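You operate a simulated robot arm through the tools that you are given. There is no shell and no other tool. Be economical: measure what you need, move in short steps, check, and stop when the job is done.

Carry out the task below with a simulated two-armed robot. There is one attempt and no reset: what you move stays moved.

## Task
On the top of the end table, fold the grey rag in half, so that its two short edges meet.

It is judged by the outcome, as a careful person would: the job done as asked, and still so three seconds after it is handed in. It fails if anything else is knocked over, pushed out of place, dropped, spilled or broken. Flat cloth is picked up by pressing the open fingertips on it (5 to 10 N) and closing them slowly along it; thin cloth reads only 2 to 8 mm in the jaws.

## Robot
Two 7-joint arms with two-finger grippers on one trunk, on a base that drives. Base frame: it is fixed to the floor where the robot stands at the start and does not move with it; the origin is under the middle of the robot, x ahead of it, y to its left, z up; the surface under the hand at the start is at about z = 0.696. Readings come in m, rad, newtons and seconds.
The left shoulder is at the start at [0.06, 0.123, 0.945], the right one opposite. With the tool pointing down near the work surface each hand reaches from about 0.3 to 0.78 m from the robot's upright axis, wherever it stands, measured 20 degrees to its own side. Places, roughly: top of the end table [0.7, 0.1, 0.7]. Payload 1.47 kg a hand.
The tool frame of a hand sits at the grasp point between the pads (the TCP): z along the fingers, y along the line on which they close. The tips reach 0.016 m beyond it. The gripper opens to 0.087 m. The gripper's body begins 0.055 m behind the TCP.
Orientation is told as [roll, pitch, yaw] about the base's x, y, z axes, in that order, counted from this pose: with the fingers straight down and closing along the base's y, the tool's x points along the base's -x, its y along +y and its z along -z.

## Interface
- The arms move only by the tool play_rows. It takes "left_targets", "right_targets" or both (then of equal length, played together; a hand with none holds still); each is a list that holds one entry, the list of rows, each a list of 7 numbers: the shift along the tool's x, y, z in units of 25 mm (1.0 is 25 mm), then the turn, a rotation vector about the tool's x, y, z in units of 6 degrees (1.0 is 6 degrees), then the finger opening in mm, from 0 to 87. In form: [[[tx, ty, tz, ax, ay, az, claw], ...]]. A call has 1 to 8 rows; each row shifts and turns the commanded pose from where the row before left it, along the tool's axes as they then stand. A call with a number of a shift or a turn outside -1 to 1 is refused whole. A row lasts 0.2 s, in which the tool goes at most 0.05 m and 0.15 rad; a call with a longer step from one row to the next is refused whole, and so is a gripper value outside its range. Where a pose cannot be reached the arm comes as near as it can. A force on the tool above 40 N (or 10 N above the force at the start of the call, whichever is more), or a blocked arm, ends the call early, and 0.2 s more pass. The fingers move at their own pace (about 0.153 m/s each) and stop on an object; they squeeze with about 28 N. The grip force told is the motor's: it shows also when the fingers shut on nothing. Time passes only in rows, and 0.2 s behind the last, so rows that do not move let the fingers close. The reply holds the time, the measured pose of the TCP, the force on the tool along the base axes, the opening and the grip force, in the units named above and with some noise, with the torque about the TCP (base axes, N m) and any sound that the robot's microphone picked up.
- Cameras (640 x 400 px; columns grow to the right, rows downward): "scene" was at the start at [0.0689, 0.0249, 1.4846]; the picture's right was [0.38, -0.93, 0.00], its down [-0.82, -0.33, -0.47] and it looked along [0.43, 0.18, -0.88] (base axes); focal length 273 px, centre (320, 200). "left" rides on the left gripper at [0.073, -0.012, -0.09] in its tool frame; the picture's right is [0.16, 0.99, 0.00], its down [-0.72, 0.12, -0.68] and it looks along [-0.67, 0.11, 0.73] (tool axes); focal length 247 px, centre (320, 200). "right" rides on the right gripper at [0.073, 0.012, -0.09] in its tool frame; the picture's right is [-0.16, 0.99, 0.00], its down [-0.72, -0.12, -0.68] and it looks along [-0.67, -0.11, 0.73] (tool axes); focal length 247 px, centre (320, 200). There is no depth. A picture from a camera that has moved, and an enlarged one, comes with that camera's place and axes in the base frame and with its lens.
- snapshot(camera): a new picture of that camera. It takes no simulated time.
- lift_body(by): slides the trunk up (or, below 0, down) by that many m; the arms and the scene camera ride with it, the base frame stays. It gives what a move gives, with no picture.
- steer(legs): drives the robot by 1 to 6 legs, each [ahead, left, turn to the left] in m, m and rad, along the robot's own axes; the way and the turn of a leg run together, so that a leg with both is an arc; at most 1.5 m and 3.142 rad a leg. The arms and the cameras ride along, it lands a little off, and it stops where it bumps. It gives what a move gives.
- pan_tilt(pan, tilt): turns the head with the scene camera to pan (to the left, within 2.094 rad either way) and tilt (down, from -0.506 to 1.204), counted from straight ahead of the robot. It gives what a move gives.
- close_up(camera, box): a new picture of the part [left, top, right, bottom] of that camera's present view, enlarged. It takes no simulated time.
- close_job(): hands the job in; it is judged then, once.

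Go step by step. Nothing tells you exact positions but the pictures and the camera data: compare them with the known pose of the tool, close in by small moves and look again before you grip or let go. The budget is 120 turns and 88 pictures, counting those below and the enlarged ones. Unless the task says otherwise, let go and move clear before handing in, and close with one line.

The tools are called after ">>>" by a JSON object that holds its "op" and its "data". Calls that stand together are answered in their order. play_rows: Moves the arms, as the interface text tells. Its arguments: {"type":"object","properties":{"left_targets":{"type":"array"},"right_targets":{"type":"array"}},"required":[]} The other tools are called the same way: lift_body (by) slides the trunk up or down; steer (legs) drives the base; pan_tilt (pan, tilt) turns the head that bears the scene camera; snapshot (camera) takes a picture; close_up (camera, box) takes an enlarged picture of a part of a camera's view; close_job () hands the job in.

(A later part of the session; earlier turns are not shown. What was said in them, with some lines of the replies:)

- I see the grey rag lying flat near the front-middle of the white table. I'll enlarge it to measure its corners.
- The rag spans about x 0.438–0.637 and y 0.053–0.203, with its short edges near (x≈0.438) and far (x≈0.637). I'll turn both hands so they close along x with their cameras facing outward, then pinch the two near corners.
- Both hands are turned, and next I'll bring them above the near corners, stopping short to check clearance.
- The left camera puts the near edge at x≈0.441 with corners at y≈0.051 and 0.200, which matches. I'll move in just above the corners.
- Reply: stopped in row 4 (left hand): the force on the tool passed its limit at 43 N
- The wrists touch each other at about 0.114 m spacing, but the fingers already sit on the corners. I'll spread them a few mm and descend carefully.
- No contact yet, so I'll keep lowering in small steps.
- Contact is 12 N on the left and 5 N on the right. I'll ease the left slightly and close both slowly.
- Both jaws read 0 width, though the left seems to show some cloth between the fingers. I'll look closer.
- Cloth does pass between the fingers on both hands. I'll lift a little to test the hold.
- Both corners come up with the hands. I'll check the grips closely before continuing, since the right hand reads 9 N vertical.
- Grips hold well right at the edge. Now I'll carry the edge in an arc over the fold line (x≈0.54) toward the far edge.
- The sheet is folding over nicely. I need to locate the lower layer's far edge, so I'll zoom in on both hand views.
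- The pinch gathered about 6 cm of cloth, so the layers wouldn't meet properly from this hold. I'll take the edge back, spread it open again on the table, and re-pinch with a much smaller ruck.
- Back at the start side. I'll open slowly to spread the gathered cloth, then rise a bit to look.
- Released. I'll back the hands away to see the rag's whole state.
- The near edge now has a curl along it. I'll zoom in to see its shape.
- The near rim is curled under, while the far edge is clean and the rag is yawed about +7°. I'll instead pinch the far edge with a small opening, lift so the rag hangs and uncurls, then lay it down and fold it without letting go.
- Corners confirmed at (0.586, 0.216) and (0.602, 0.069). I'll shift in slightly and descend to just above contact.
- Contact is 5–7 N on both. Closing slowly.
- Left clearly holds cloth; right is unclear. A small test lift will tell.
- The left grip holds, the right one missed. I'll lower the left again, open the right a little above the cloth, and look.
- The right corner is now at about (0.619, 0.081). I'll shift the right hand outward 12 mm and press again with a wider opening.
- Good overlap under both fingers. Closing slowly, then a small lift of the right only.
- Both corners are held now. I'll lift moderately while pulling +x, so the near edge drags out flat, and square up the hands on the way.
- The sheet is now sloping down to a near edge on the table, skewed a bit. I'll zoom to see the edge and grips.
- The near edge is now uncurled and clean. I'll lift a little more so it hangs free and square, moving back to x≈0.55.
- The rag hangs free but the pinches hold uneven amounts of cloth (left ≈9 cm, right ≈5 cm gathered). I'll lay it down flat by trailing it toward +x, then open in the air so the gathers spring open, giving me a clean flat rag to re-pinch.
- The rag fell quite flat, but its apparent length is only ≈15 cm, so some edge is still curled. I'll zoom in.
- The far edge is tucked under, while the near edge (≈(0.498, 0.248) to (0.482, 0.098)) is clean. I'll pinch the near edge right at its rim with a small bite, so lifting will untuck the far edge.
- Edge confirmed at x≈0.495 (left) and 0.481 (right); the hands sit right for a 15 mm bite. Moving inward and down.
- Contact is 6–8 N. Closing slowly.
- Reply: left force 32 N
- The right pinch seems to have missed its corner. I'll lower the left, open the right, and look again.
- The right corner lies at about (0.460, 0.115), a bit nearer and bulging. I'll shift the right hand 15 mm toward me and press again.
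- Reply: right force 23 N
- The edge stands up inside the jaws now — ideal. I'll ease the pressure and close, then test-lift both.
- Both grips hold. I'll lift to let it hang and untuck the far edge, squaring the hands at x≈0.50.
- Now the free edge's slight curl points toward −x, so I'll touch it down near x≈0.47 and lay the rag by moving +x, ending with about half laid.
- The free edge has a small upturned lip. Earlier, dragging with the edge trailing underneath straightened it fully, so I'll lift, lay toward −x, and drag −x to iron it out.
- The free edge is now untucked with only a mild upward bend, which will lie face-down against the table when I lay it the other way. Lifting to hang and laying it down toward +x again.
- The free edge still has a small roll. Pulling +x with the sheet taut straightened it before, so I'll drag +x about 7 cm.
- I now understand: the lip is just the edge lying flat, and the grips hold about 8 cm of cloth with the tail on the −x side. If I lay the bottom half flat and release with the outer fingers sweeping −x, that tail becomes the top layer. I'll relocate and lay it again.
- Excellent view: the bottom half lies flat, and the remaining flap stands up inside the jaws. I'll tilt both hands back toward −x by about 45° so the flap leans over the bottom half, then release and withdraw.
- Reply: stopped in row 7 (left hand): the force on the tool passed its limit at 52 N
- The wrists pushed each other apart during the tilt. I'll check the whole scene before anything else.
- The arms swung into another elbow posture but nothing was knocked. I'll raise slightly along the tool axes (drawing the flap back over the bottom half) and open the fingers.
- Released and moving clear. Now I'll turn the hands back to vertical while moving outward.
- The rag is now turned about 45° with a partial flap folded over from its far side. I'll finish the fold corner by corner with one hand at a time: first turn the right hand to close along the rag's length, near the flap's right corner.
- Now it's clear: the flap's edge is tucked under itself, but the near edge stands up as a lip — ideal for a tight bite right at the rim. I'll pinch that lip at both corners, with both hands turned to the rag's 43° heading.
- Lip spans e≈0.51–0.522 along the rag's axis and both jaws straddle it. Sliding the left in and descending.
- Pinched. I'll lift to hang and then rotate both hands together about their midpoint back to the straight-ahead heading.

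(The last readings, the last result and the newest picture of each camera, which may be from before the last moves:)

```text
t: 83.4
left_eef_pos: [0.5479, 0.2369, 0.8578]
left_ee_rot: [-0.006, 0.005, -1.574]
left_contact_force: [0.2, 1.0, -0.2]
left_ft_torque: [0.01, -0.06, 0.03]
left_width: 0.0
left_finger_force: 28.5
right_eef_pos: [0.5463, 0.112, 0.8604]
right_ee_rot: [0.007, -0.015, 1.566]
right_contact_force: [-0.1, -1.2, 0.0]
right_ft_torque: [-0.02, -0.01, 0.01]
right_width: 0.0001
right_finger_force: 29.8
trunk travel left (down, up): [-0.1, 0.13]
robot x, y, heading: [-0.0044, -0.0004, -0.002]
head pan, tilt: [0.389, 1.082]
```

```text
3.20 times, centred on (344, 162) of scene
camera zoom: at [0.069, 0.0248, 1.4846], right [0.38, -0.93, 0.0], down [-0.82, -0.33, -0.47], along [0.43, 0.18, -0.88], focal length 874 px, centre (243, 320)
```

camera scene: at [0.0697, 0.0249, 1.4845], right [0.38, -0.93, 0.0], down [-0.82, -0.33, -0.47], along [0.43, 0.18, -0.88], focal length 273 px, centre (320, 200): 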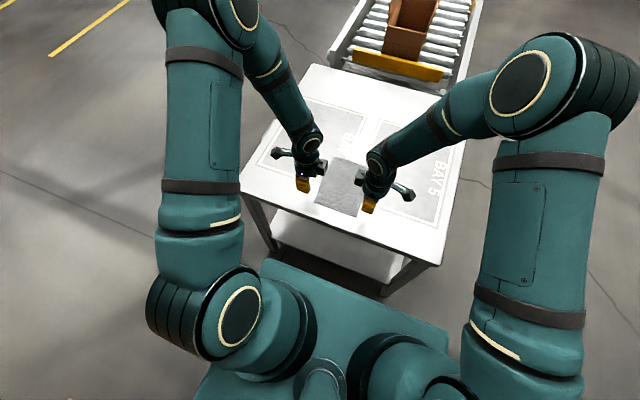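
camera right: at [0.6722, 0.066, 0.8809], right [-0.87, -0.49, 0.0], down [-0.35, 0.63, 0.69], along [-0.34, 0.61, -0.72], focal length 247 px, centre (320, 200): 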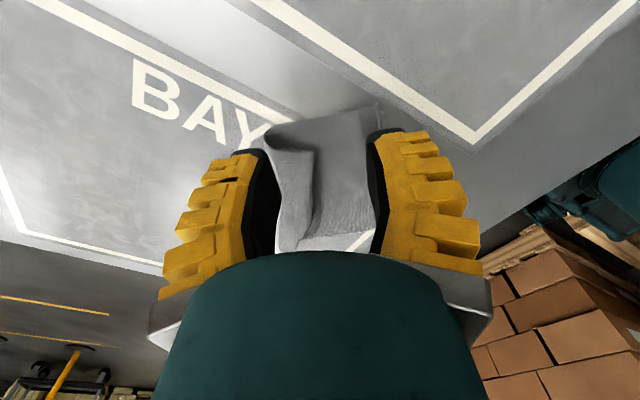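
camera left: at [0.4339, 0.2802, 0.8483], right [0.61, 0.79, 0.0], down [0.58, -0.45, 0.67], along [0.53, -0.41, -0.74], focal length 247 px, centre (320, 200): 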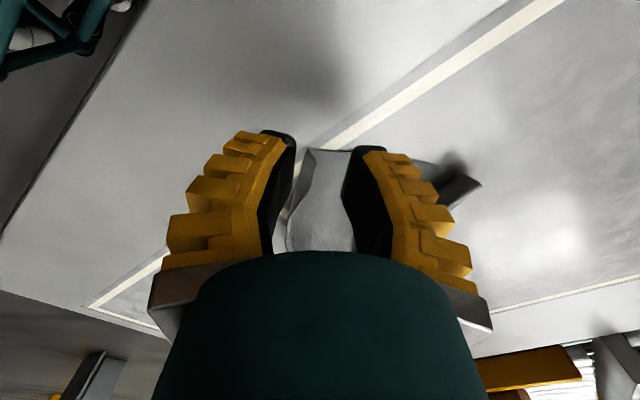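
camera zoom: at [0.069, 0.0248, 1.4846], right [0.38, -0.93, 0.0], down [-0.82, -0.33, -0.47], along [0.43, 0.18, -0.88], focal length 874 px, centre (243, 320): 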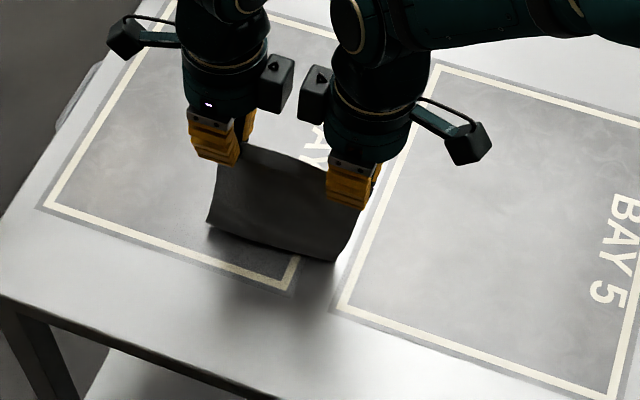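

Both corners are held tightly and the rag hangs straight. I'll move back, lay it so the folded flap is underneath, and drag +x 14 cm to pull the flap out flat.

>>> {"op": "play_rows", "data": {"left_targets": [[[0, -0.9, -0.2, 0, 0, 0, 0], [0, -0.9, 0, 0, 0, 0, 0], [0, -0.9, 0, 0, 0, 0, 0], [0, -0.9, 0, 0, 0, 0, 0], [0, 0, 0.9, 0, 0, 0, 0], [0, 0.5, 0.9, 0, 0, 0, 0], [0, 0.8, 0.9, 0, 0, 0, 0], [0, 0.8, 0.9, 0, 0, 0, 0]]], "right_targets": [[[0, 0.9, -0.2, 0, 0, 0, 0], [0, 0.9, 0, 0, 0, 0, 0], [0, 0.9, 0, 0, 0, 0, 0], [0, 0.9, 0, 0, 0, 0, 0], [0, 0, 0.9, 0, 0, 0, 0], [0, -0.5, 0.9, 0, 0, 0, 0], [0, -0.8, 0.9, 0, 0, 0, 0], [0, -0.8, 0.9, 0, 0, 0, 0]]]}}

>>> {"op": "play_rows", "data": {"left_targets": [[[0, 0.8, 0, 0, 0, 0, 0], [0, 0.8, 0, 0, 0, 0, 0], [0, 0.8, 0, 0, 0, 0, 0], [0, 0.8, 0, 0, 0, 0, 0], [0, 0.8, 0, 0, 0, 0, 0], [0, 0.8, 0, 0, 0, 0, 0], [0, 0.8, 0, 0, 0, 0, 0], [0, 0, 0, 0, 0, 0, 0]]], "right_targets": [[[0, -0.8, 0, 0, 0, 0, 0], [0, -0.8, 0, 0, 0, 0, 0], [0, -0.8, 0, 0, 0, 0, 0], [0, -0.8, 0, 0, 0, 0, 0], [0, -0.8, 0, 0, 0, 0, 0], [0, -0.8, 0, 0, 0, 0, 0], [0, -0.8, 0, 0, 0, 0, 0], [0, 0, 0, 0, 0, 0, 0]]]}}

>>> {"op": "close_up", "data": {"camera": "scene", "box": [294, 110, 394, 190]}}

```text
t: 85.2
left_eef_pos: [0.511, 0.236, 0.7707]
left_ee_rot: [-0.007, 0.004, -1.575]
left_contact_force: [-0.1, -1.1, 0.0]
left_ft_torque: [0.03, 0.04, 0.01]
left_width: 0.0
left_finger_force: 28.1
right_eef_pos: [0.5099, 0.1136, 0.7738]
right_ee_rot: [0.008, -0.016, 1.568]
right_contact_force: [-0.8, 0.0, 0.2]
right_ft_torque: [0.02, 0.0, 0.01]
right_width: 0.0
right_finger_force: 24.8
trunk travel left (down, up): [-0.1, 0.13]
robot x, y, heading: [-0.0003, -0.0005, 0.002]
head pan, tilt: [0.389, 1.082]
```

```text
t: 87.0
left_eef_pos: [0.6489, 0.2359, 0.7722]
left_ee_rot: [-0.007, 0.003, -1.574]
left_contact_force: [0.0, 0.4, -0.6]
left_ft_torque: [-0.04, -0.03, 0.02]
left_width: 0.0
left_finger_force: 28.0
right_eef_pos: [0.6498, 0.1133, 0.7732]
right_ee_rot: [0.007, -0.015, 1.568]
right_contact_force: [0.9, 0.3, -0.1]
right_ft_torque: [0.0, -0.01, -0.02]
right_width: 0.0001
right_finger_force: 29.9
trunk travel left (down, up): [-0.1, 0.13]
robot x, y, heading: [0.003, 0.0011, -0.001]
head pan, tilt: [0.389, 1.082]
```

```text
5.00 times, centred on (344, 150) of scene
camera zoom: at [0.0686, 0.0247, 1.4847], right [0.38, -0.93, 0.0], down [-0.82, -0.33, -0.47], along [0.43, 0.18, -0.88], focal length 1366 px, centre (200, 450)
```

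zoom: 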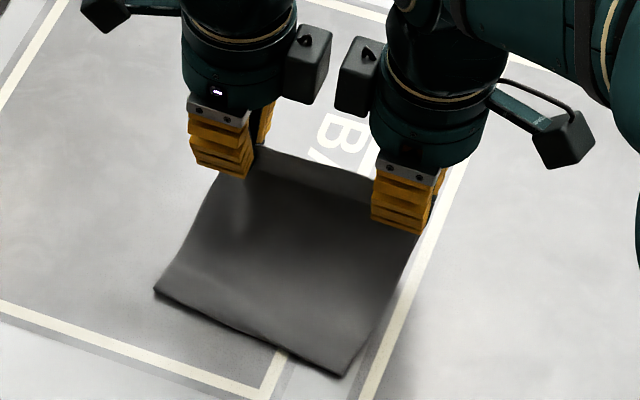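

The sheet looks clean and the top bite is tight, but the visible length suggests about 5 cm may still be folded under. One close look at the free corner from the side.

>>> {"op": "close_up", "data": {"camera": "left", "box": [130, 20, 330, 145]}}

```text
3.20 times, centred on (230, 82) of left
camera zoom: at [0.6388, 0.3101, 0.8605], right [0.99, 0.16, -0.01], down [0.12, -0.73, 0.68], along [0.1, -0.67, -0.74], focal length 790 px, centre (608, 576)
```

zoom: 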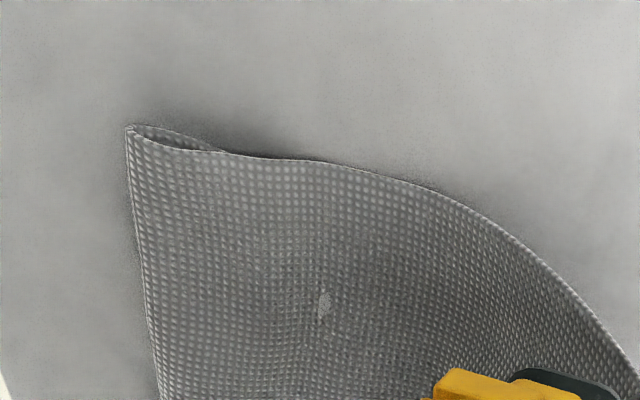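

Confirmed: a flap lies underneath, flat on the table pointing +x. If I swing the hands in an arc over to −x without lifting that flap, the rag will open completely flat; a small −x pull then straightens it.

>>> {"op": "play_rows", "data": {"left_targets": [[[0, -0.76, -0.8, 0, 0, 0, 0], [0, -1, -0.8, 0, 0, 0, 0], [0, -1, -0.4, 0, 0, 0, 0], [0, -1, -0.08, 0, 0, 0, 0], [0, -1, 0.16, 0, 0, 0, 0], [0, -1, 0.48, 0, 0, 0, 0], [0, -1, 0.72, 0, 0, 0, 0], [0, -0.92, 0.88, 0, 0, 0, 0]]], "right_targets": [[[0, 0.76, -0.8, 0, 0, 0, 0], [0, 1, -0.8, 0, 0, 0, 0], [0, 1, -0.4, 0, 0, 0, 0], [0, 1, -0.08, 0, 0, 0, 0], [0, 1, 0.16, 0, 0, 0, 0], [0, 1, 0.48, 0, 0, 0, 0], [0, 1, 0.72, 0, 0, 0, 0], [0, 0.92, 0.88, 0, 0, 0, 0]]]}}

>>> {"op": "play_rows", "data": {"left_targets": [[[0, -0.8, 0.8, 0, 0, 0, 0], [0, -0.6, 0.5, 0, 0, 0, 0], [0, -0.4, 0.1, 0, 0, 0, 0], [0, -0.4, 0, 0, 0, 0, 0], [0, -0.4, 0, 0, 0, 0, 0], [0, 0, 0, 0, 0, 0, 0]]], "right_targets": [[[0, 0.8, 0.8, 0, 0, 0, 0], [0, 0.6, 0.5, 0, 0, 0, 0], [0, 0.4, 0.1, 0, 0, 0, 0], [0, 0.4, 0, 0, 0, 0, 0], [0, 0.4, 0, 0, 0, 0, 0], [0, 0, 0, 0, 0, 0, 0]]]}}

>>> {"op": "snapshot", "data": {"camera": "left"}}

```text
t: 88.8
left_eef_pos: [0.4588, 0.2364, 0.7681]
left_ee_rot: [-0.004, 0.003, -1.575]
left_contact_force: [0.0, -0.4, 0.2]
left_ft_torque: [0.02, -0.01, -0.01]
left_width: 0.0002
left_finger_force: 27.8
right_eef_pos: [0.457, 0.1127, 0.7718]
right_ee_rot: [0.007, -0.015, 1.567]
right_contact_force: [0.6, -0.5, 0.1]
right_ft_torque: [-0.01, 0.0, 0.01]
right_width: 0.0002
right_finger_force: 29.5
trunk travel left (down, up): [-0.1, 0.13]
robot x, y, heading: [0.0003, -0.003, 0.0]
head pan, tilt: [0.389, 1.082]
```

```text
t: 90.2
left_eef_pos: [0.3935, 0.2391, 0.7324]
left_ee_rot: [-0.007, 0.002, -1.575]
left_contact_force: [-0.2, -0.5, 0.2]
left_ft_torque: [0.02, 0.03, -0.01]
left_width: 0.0
left_finger_force: 28.2
right_eef_pos: [0.3919, 0.1134, 0.7364]
right_ee_rot: [0.006, -0.016, 1.567]
right_contact_force: [-0.4, -0.2, -0.3]
right_ft_torque: [0.01, 0.0, -0.01]
right_width: 0.0
right_finger_force: 29.7
trunk travel left (down, up): [-0.1, 0.13]
robot x, y, heading: [0.0031, -0.0007, 0.001]
head pan, tilt: [0.389, 1.082]
```

```text
1 pictures are left
camera left: at [0.3818, 0.3121, 0.8219], right [0.99, 0.16, -0.01], down [0.12, -0.73, 0.68], along [0.1, -0.67, -0.74], focal length 247 px, centre (320, 200)
```

left: 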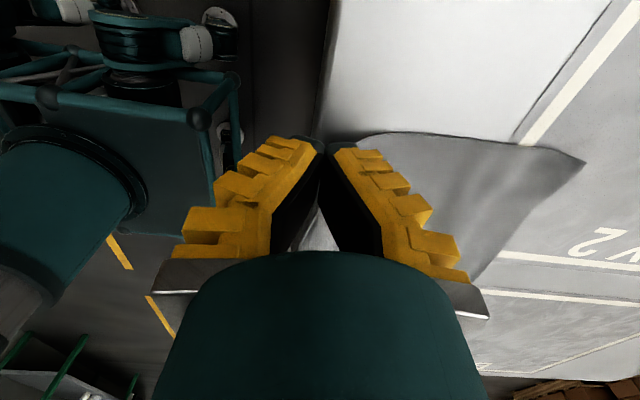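

The rag is now fully flat, with the far edge running from (0.548, 0.256) to (0.566, 0.115), slightly yawed. Now the real fold: carry the held edge in a low arc over to the far edge, turning the hands 7° to match.

>>> {"op": "play_rows", "data": {"left_targets": [[[0, 0.66, -0.9, 0, 0, 0, 0], [0, 0.8, -0.52, 0, 0, 0, 0], [0, 1, -0.16, 0, 0, 0, 0], [0, 1, 0.16, 0, 0, -0.3, 0], [0, 0.8, 0.44, 0, 0, -0.3, 0], [0, 0.48, 0.6, 0, 0, -0.3, 0], [0, 0.32, 0.48, 0, 0, -0.3, 0], [0, 0, 0, 0, 0, 0, 0]]], "right_targets": [[[0, -0.66, -0.75, 0, 0, 0, 0], [0, -0.8, -0.52, 0, 0, 0, 0], [0, -1, -0.16, 0, 0, 0, 0], [0, -1, 0.16, 0, 0, -0.3, 0], [0, -1, 0.44, 0, 0, -0.3, 0], [0, -0.9, 0.6, 0, 0, -0.3, 0], [0, -0.7, 0.48, 0, 0, -0.3, 0], [0, 0, 0, 0, 0, 0, 0]]]}}

```text
t: 92.0
left_eef_pos: [0.5187, 0.2406, 0.7306]
left_ee_rot: [-0.004, 0.006, -1.447]
left_contact_force: [-0.2, -0.3, 0.6]
left_ft_torque: [0.06, 0.0, 0.02]
left_width: 0.0
left_finger_force: 27.8
right_eef_pos: [0.5421, 0.1166, 0.7285]
right_ee_rot: [0.005, -0.016, 1.696]
right_contact_force: [0.5, 0.7, -0.1]
right_ft_torque: [-0.02, 0.02, 0.02]
right_width: 0.0001
right_finger_force: 28.9
trunk travel left (down, up): [-0.1, 0.13]
robot x, y, heading: [-0.0014, -0.0034, -0.004]
head pan, tilt: [0.389, 1.082]
```

The held edge is over the far edge. I'll lower, open gently, then sweep the hands +x just above the cloth so the released lip is laid outward over the far edge, and then rise clear.

>>> {"op": "play_rows", "data": {"left_targets": [[[0, 0, 0.42, 0, 0, 0, 0], [0, 0, 0, 0, 0, 0, 8], [0, 0, 0, 0, 0, 0, 16], [0, 0.3, -0.04, 0, 0, 0, 20], [0, 0.4, 0, 0, 0, 0, 20], [0, 0.4, 0, 0, 0, 0, 20], [0, 0.4, 0, 0, 0, 0, 20], [0, 0.4, 0, 0, 0, 0, 20]]], "right_targets": [[[0, 0, 0.34, 0, 0, 0, 0], [0, 0, 0, 0, 0, 0, 8], [0, 0, 0, 0, 0, 0, 16], [0, -0.3, -0.04, 0, 0, 0, 20], [0, -0.4, 0, 0, 0, 0, 20], [0, -0.4, 0, 0, 0, 0, 20], [0, -0.4, 0, 0, 0, 0, 20], [0, -0.4, 0, 0, 0, 0, 20]]]}}

>>> {"op": "play_rows", "data": {"left_targets": [[[0, 0.4, -0.2, 0, 0, 0, 20], [0, 0.3, -0.8, 0, 0, 0, 20], [0.3, 0, -1, 0, 0, 0, 20], [0.9, 0, -0.5, 0, 0, 0, 20], [0.9, 0, 0, 0, 0, 0, 20], [0.9, 0, 0, 0, 0, 0, 20], [0.5, 0, 0, 0, 0, 0, 20]]], "right_targets": [[[0, -0.4, -0.2, 0, 0, 0, 20], [0, -0.3, -0.8, 0, 0, 0, 20], [0.3, 0, -1, 0, 0, 0, 20], [0.9, 0, -0.5, 0, 0, 0, 20], [0.9, 0, 0, 0, 0, 0, 20], [0.9, 0, 0, 0, 0, 0, 20], [0.5, 0, 0, 0, 0, 0, 20]]]}}

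>>> {"op": "close_up", "data": {"camera": "scene", "box": [300, 135, 380, 205]}}

```text
t: 93.8
left_eef_pos: [0.5656, 0.2469, 0.721]
left_ee_rot: [-0.007, 0.006, -1.449]
left_contact_force: [-0.2, 1.1, -0.3]
left_ft_torque: [-0.03, 0.01, 0.0]
left_width: 0.0266
left_finger_force: 4.6
right_eef_pos: [0.5897, 0.1219, 0.7222]
right_ee_rot: [0.008, -0.017, 1.692]
right_contact_force: [-0.1, 0.0, 0.3]
right_ft_torque: [-0.02, 0.01, -0.03]
right_width: 0.0263
right_finger_force: 5.0
trunk travel left (down, up): [-0.1, 0.13]
robot x, y, heading: [0.0005, -0.0025, -0.001]
head pan, tilt: [0.389, 1.082]
```

```text
t: 95.4
left_eef_pos: [0.5737, 0.3358, 0.7843]
left_ee_rot: [-0.004, 0.007, -1.451]
left_contact_force: [0.1, -0.4, 0.2]
left_ft_torque: [0.0, -0.02, 0.0]
left_width: 0.0265
left_finger_force: 4.7
right_eef_pos: [0.6177, 0.0371, 0.7829]
right_ee_rot: [0.006, -0.016, 1.694]
right_contact_force: [-0.2, -0.4, -0.5]
right_ft_torque: [-0.02, -0.01, 0.02]
right_width: 0.0266
right_finger_force: 4.6
trunk travel left (down, up): [-0.1, 0.13]
robot x, y, heading: [-0.0013, -0.0008, -0.002]
head pan, tilt: [0.389, 1.082]
```

```text
5.71 times, centred on (340, 170) of scene
camera zoom: at [0.069, 0.0248, 1.4846], right [0.38, -0.93, 0.0], down [-0.82, -0.33, -0.47], along [0.43, 0.18, -0.88], focal length 1561 px, centre (206, 371)
```

zoom: 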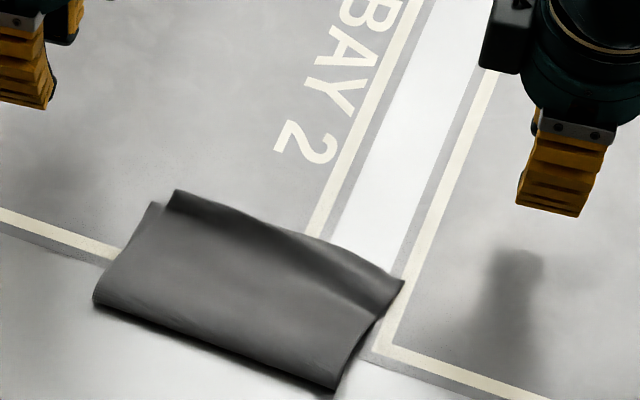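

The last picture shows the rag folded over on the table. The crease is on the near side and the two short edges are together on the far side. Both hands are open and clear, and nothing else has moved. I have no pictures left to check further changes, so I'm handing in.

>>> {"op": "close_job", "data": {}}

```text
The job is handed in.
```

I folded the grey rag in half on the end table, with its short edges together to within about 2 cm. The moved edge may still be tucked slightly under between the layers, and I had no pictures left to check or fix that.
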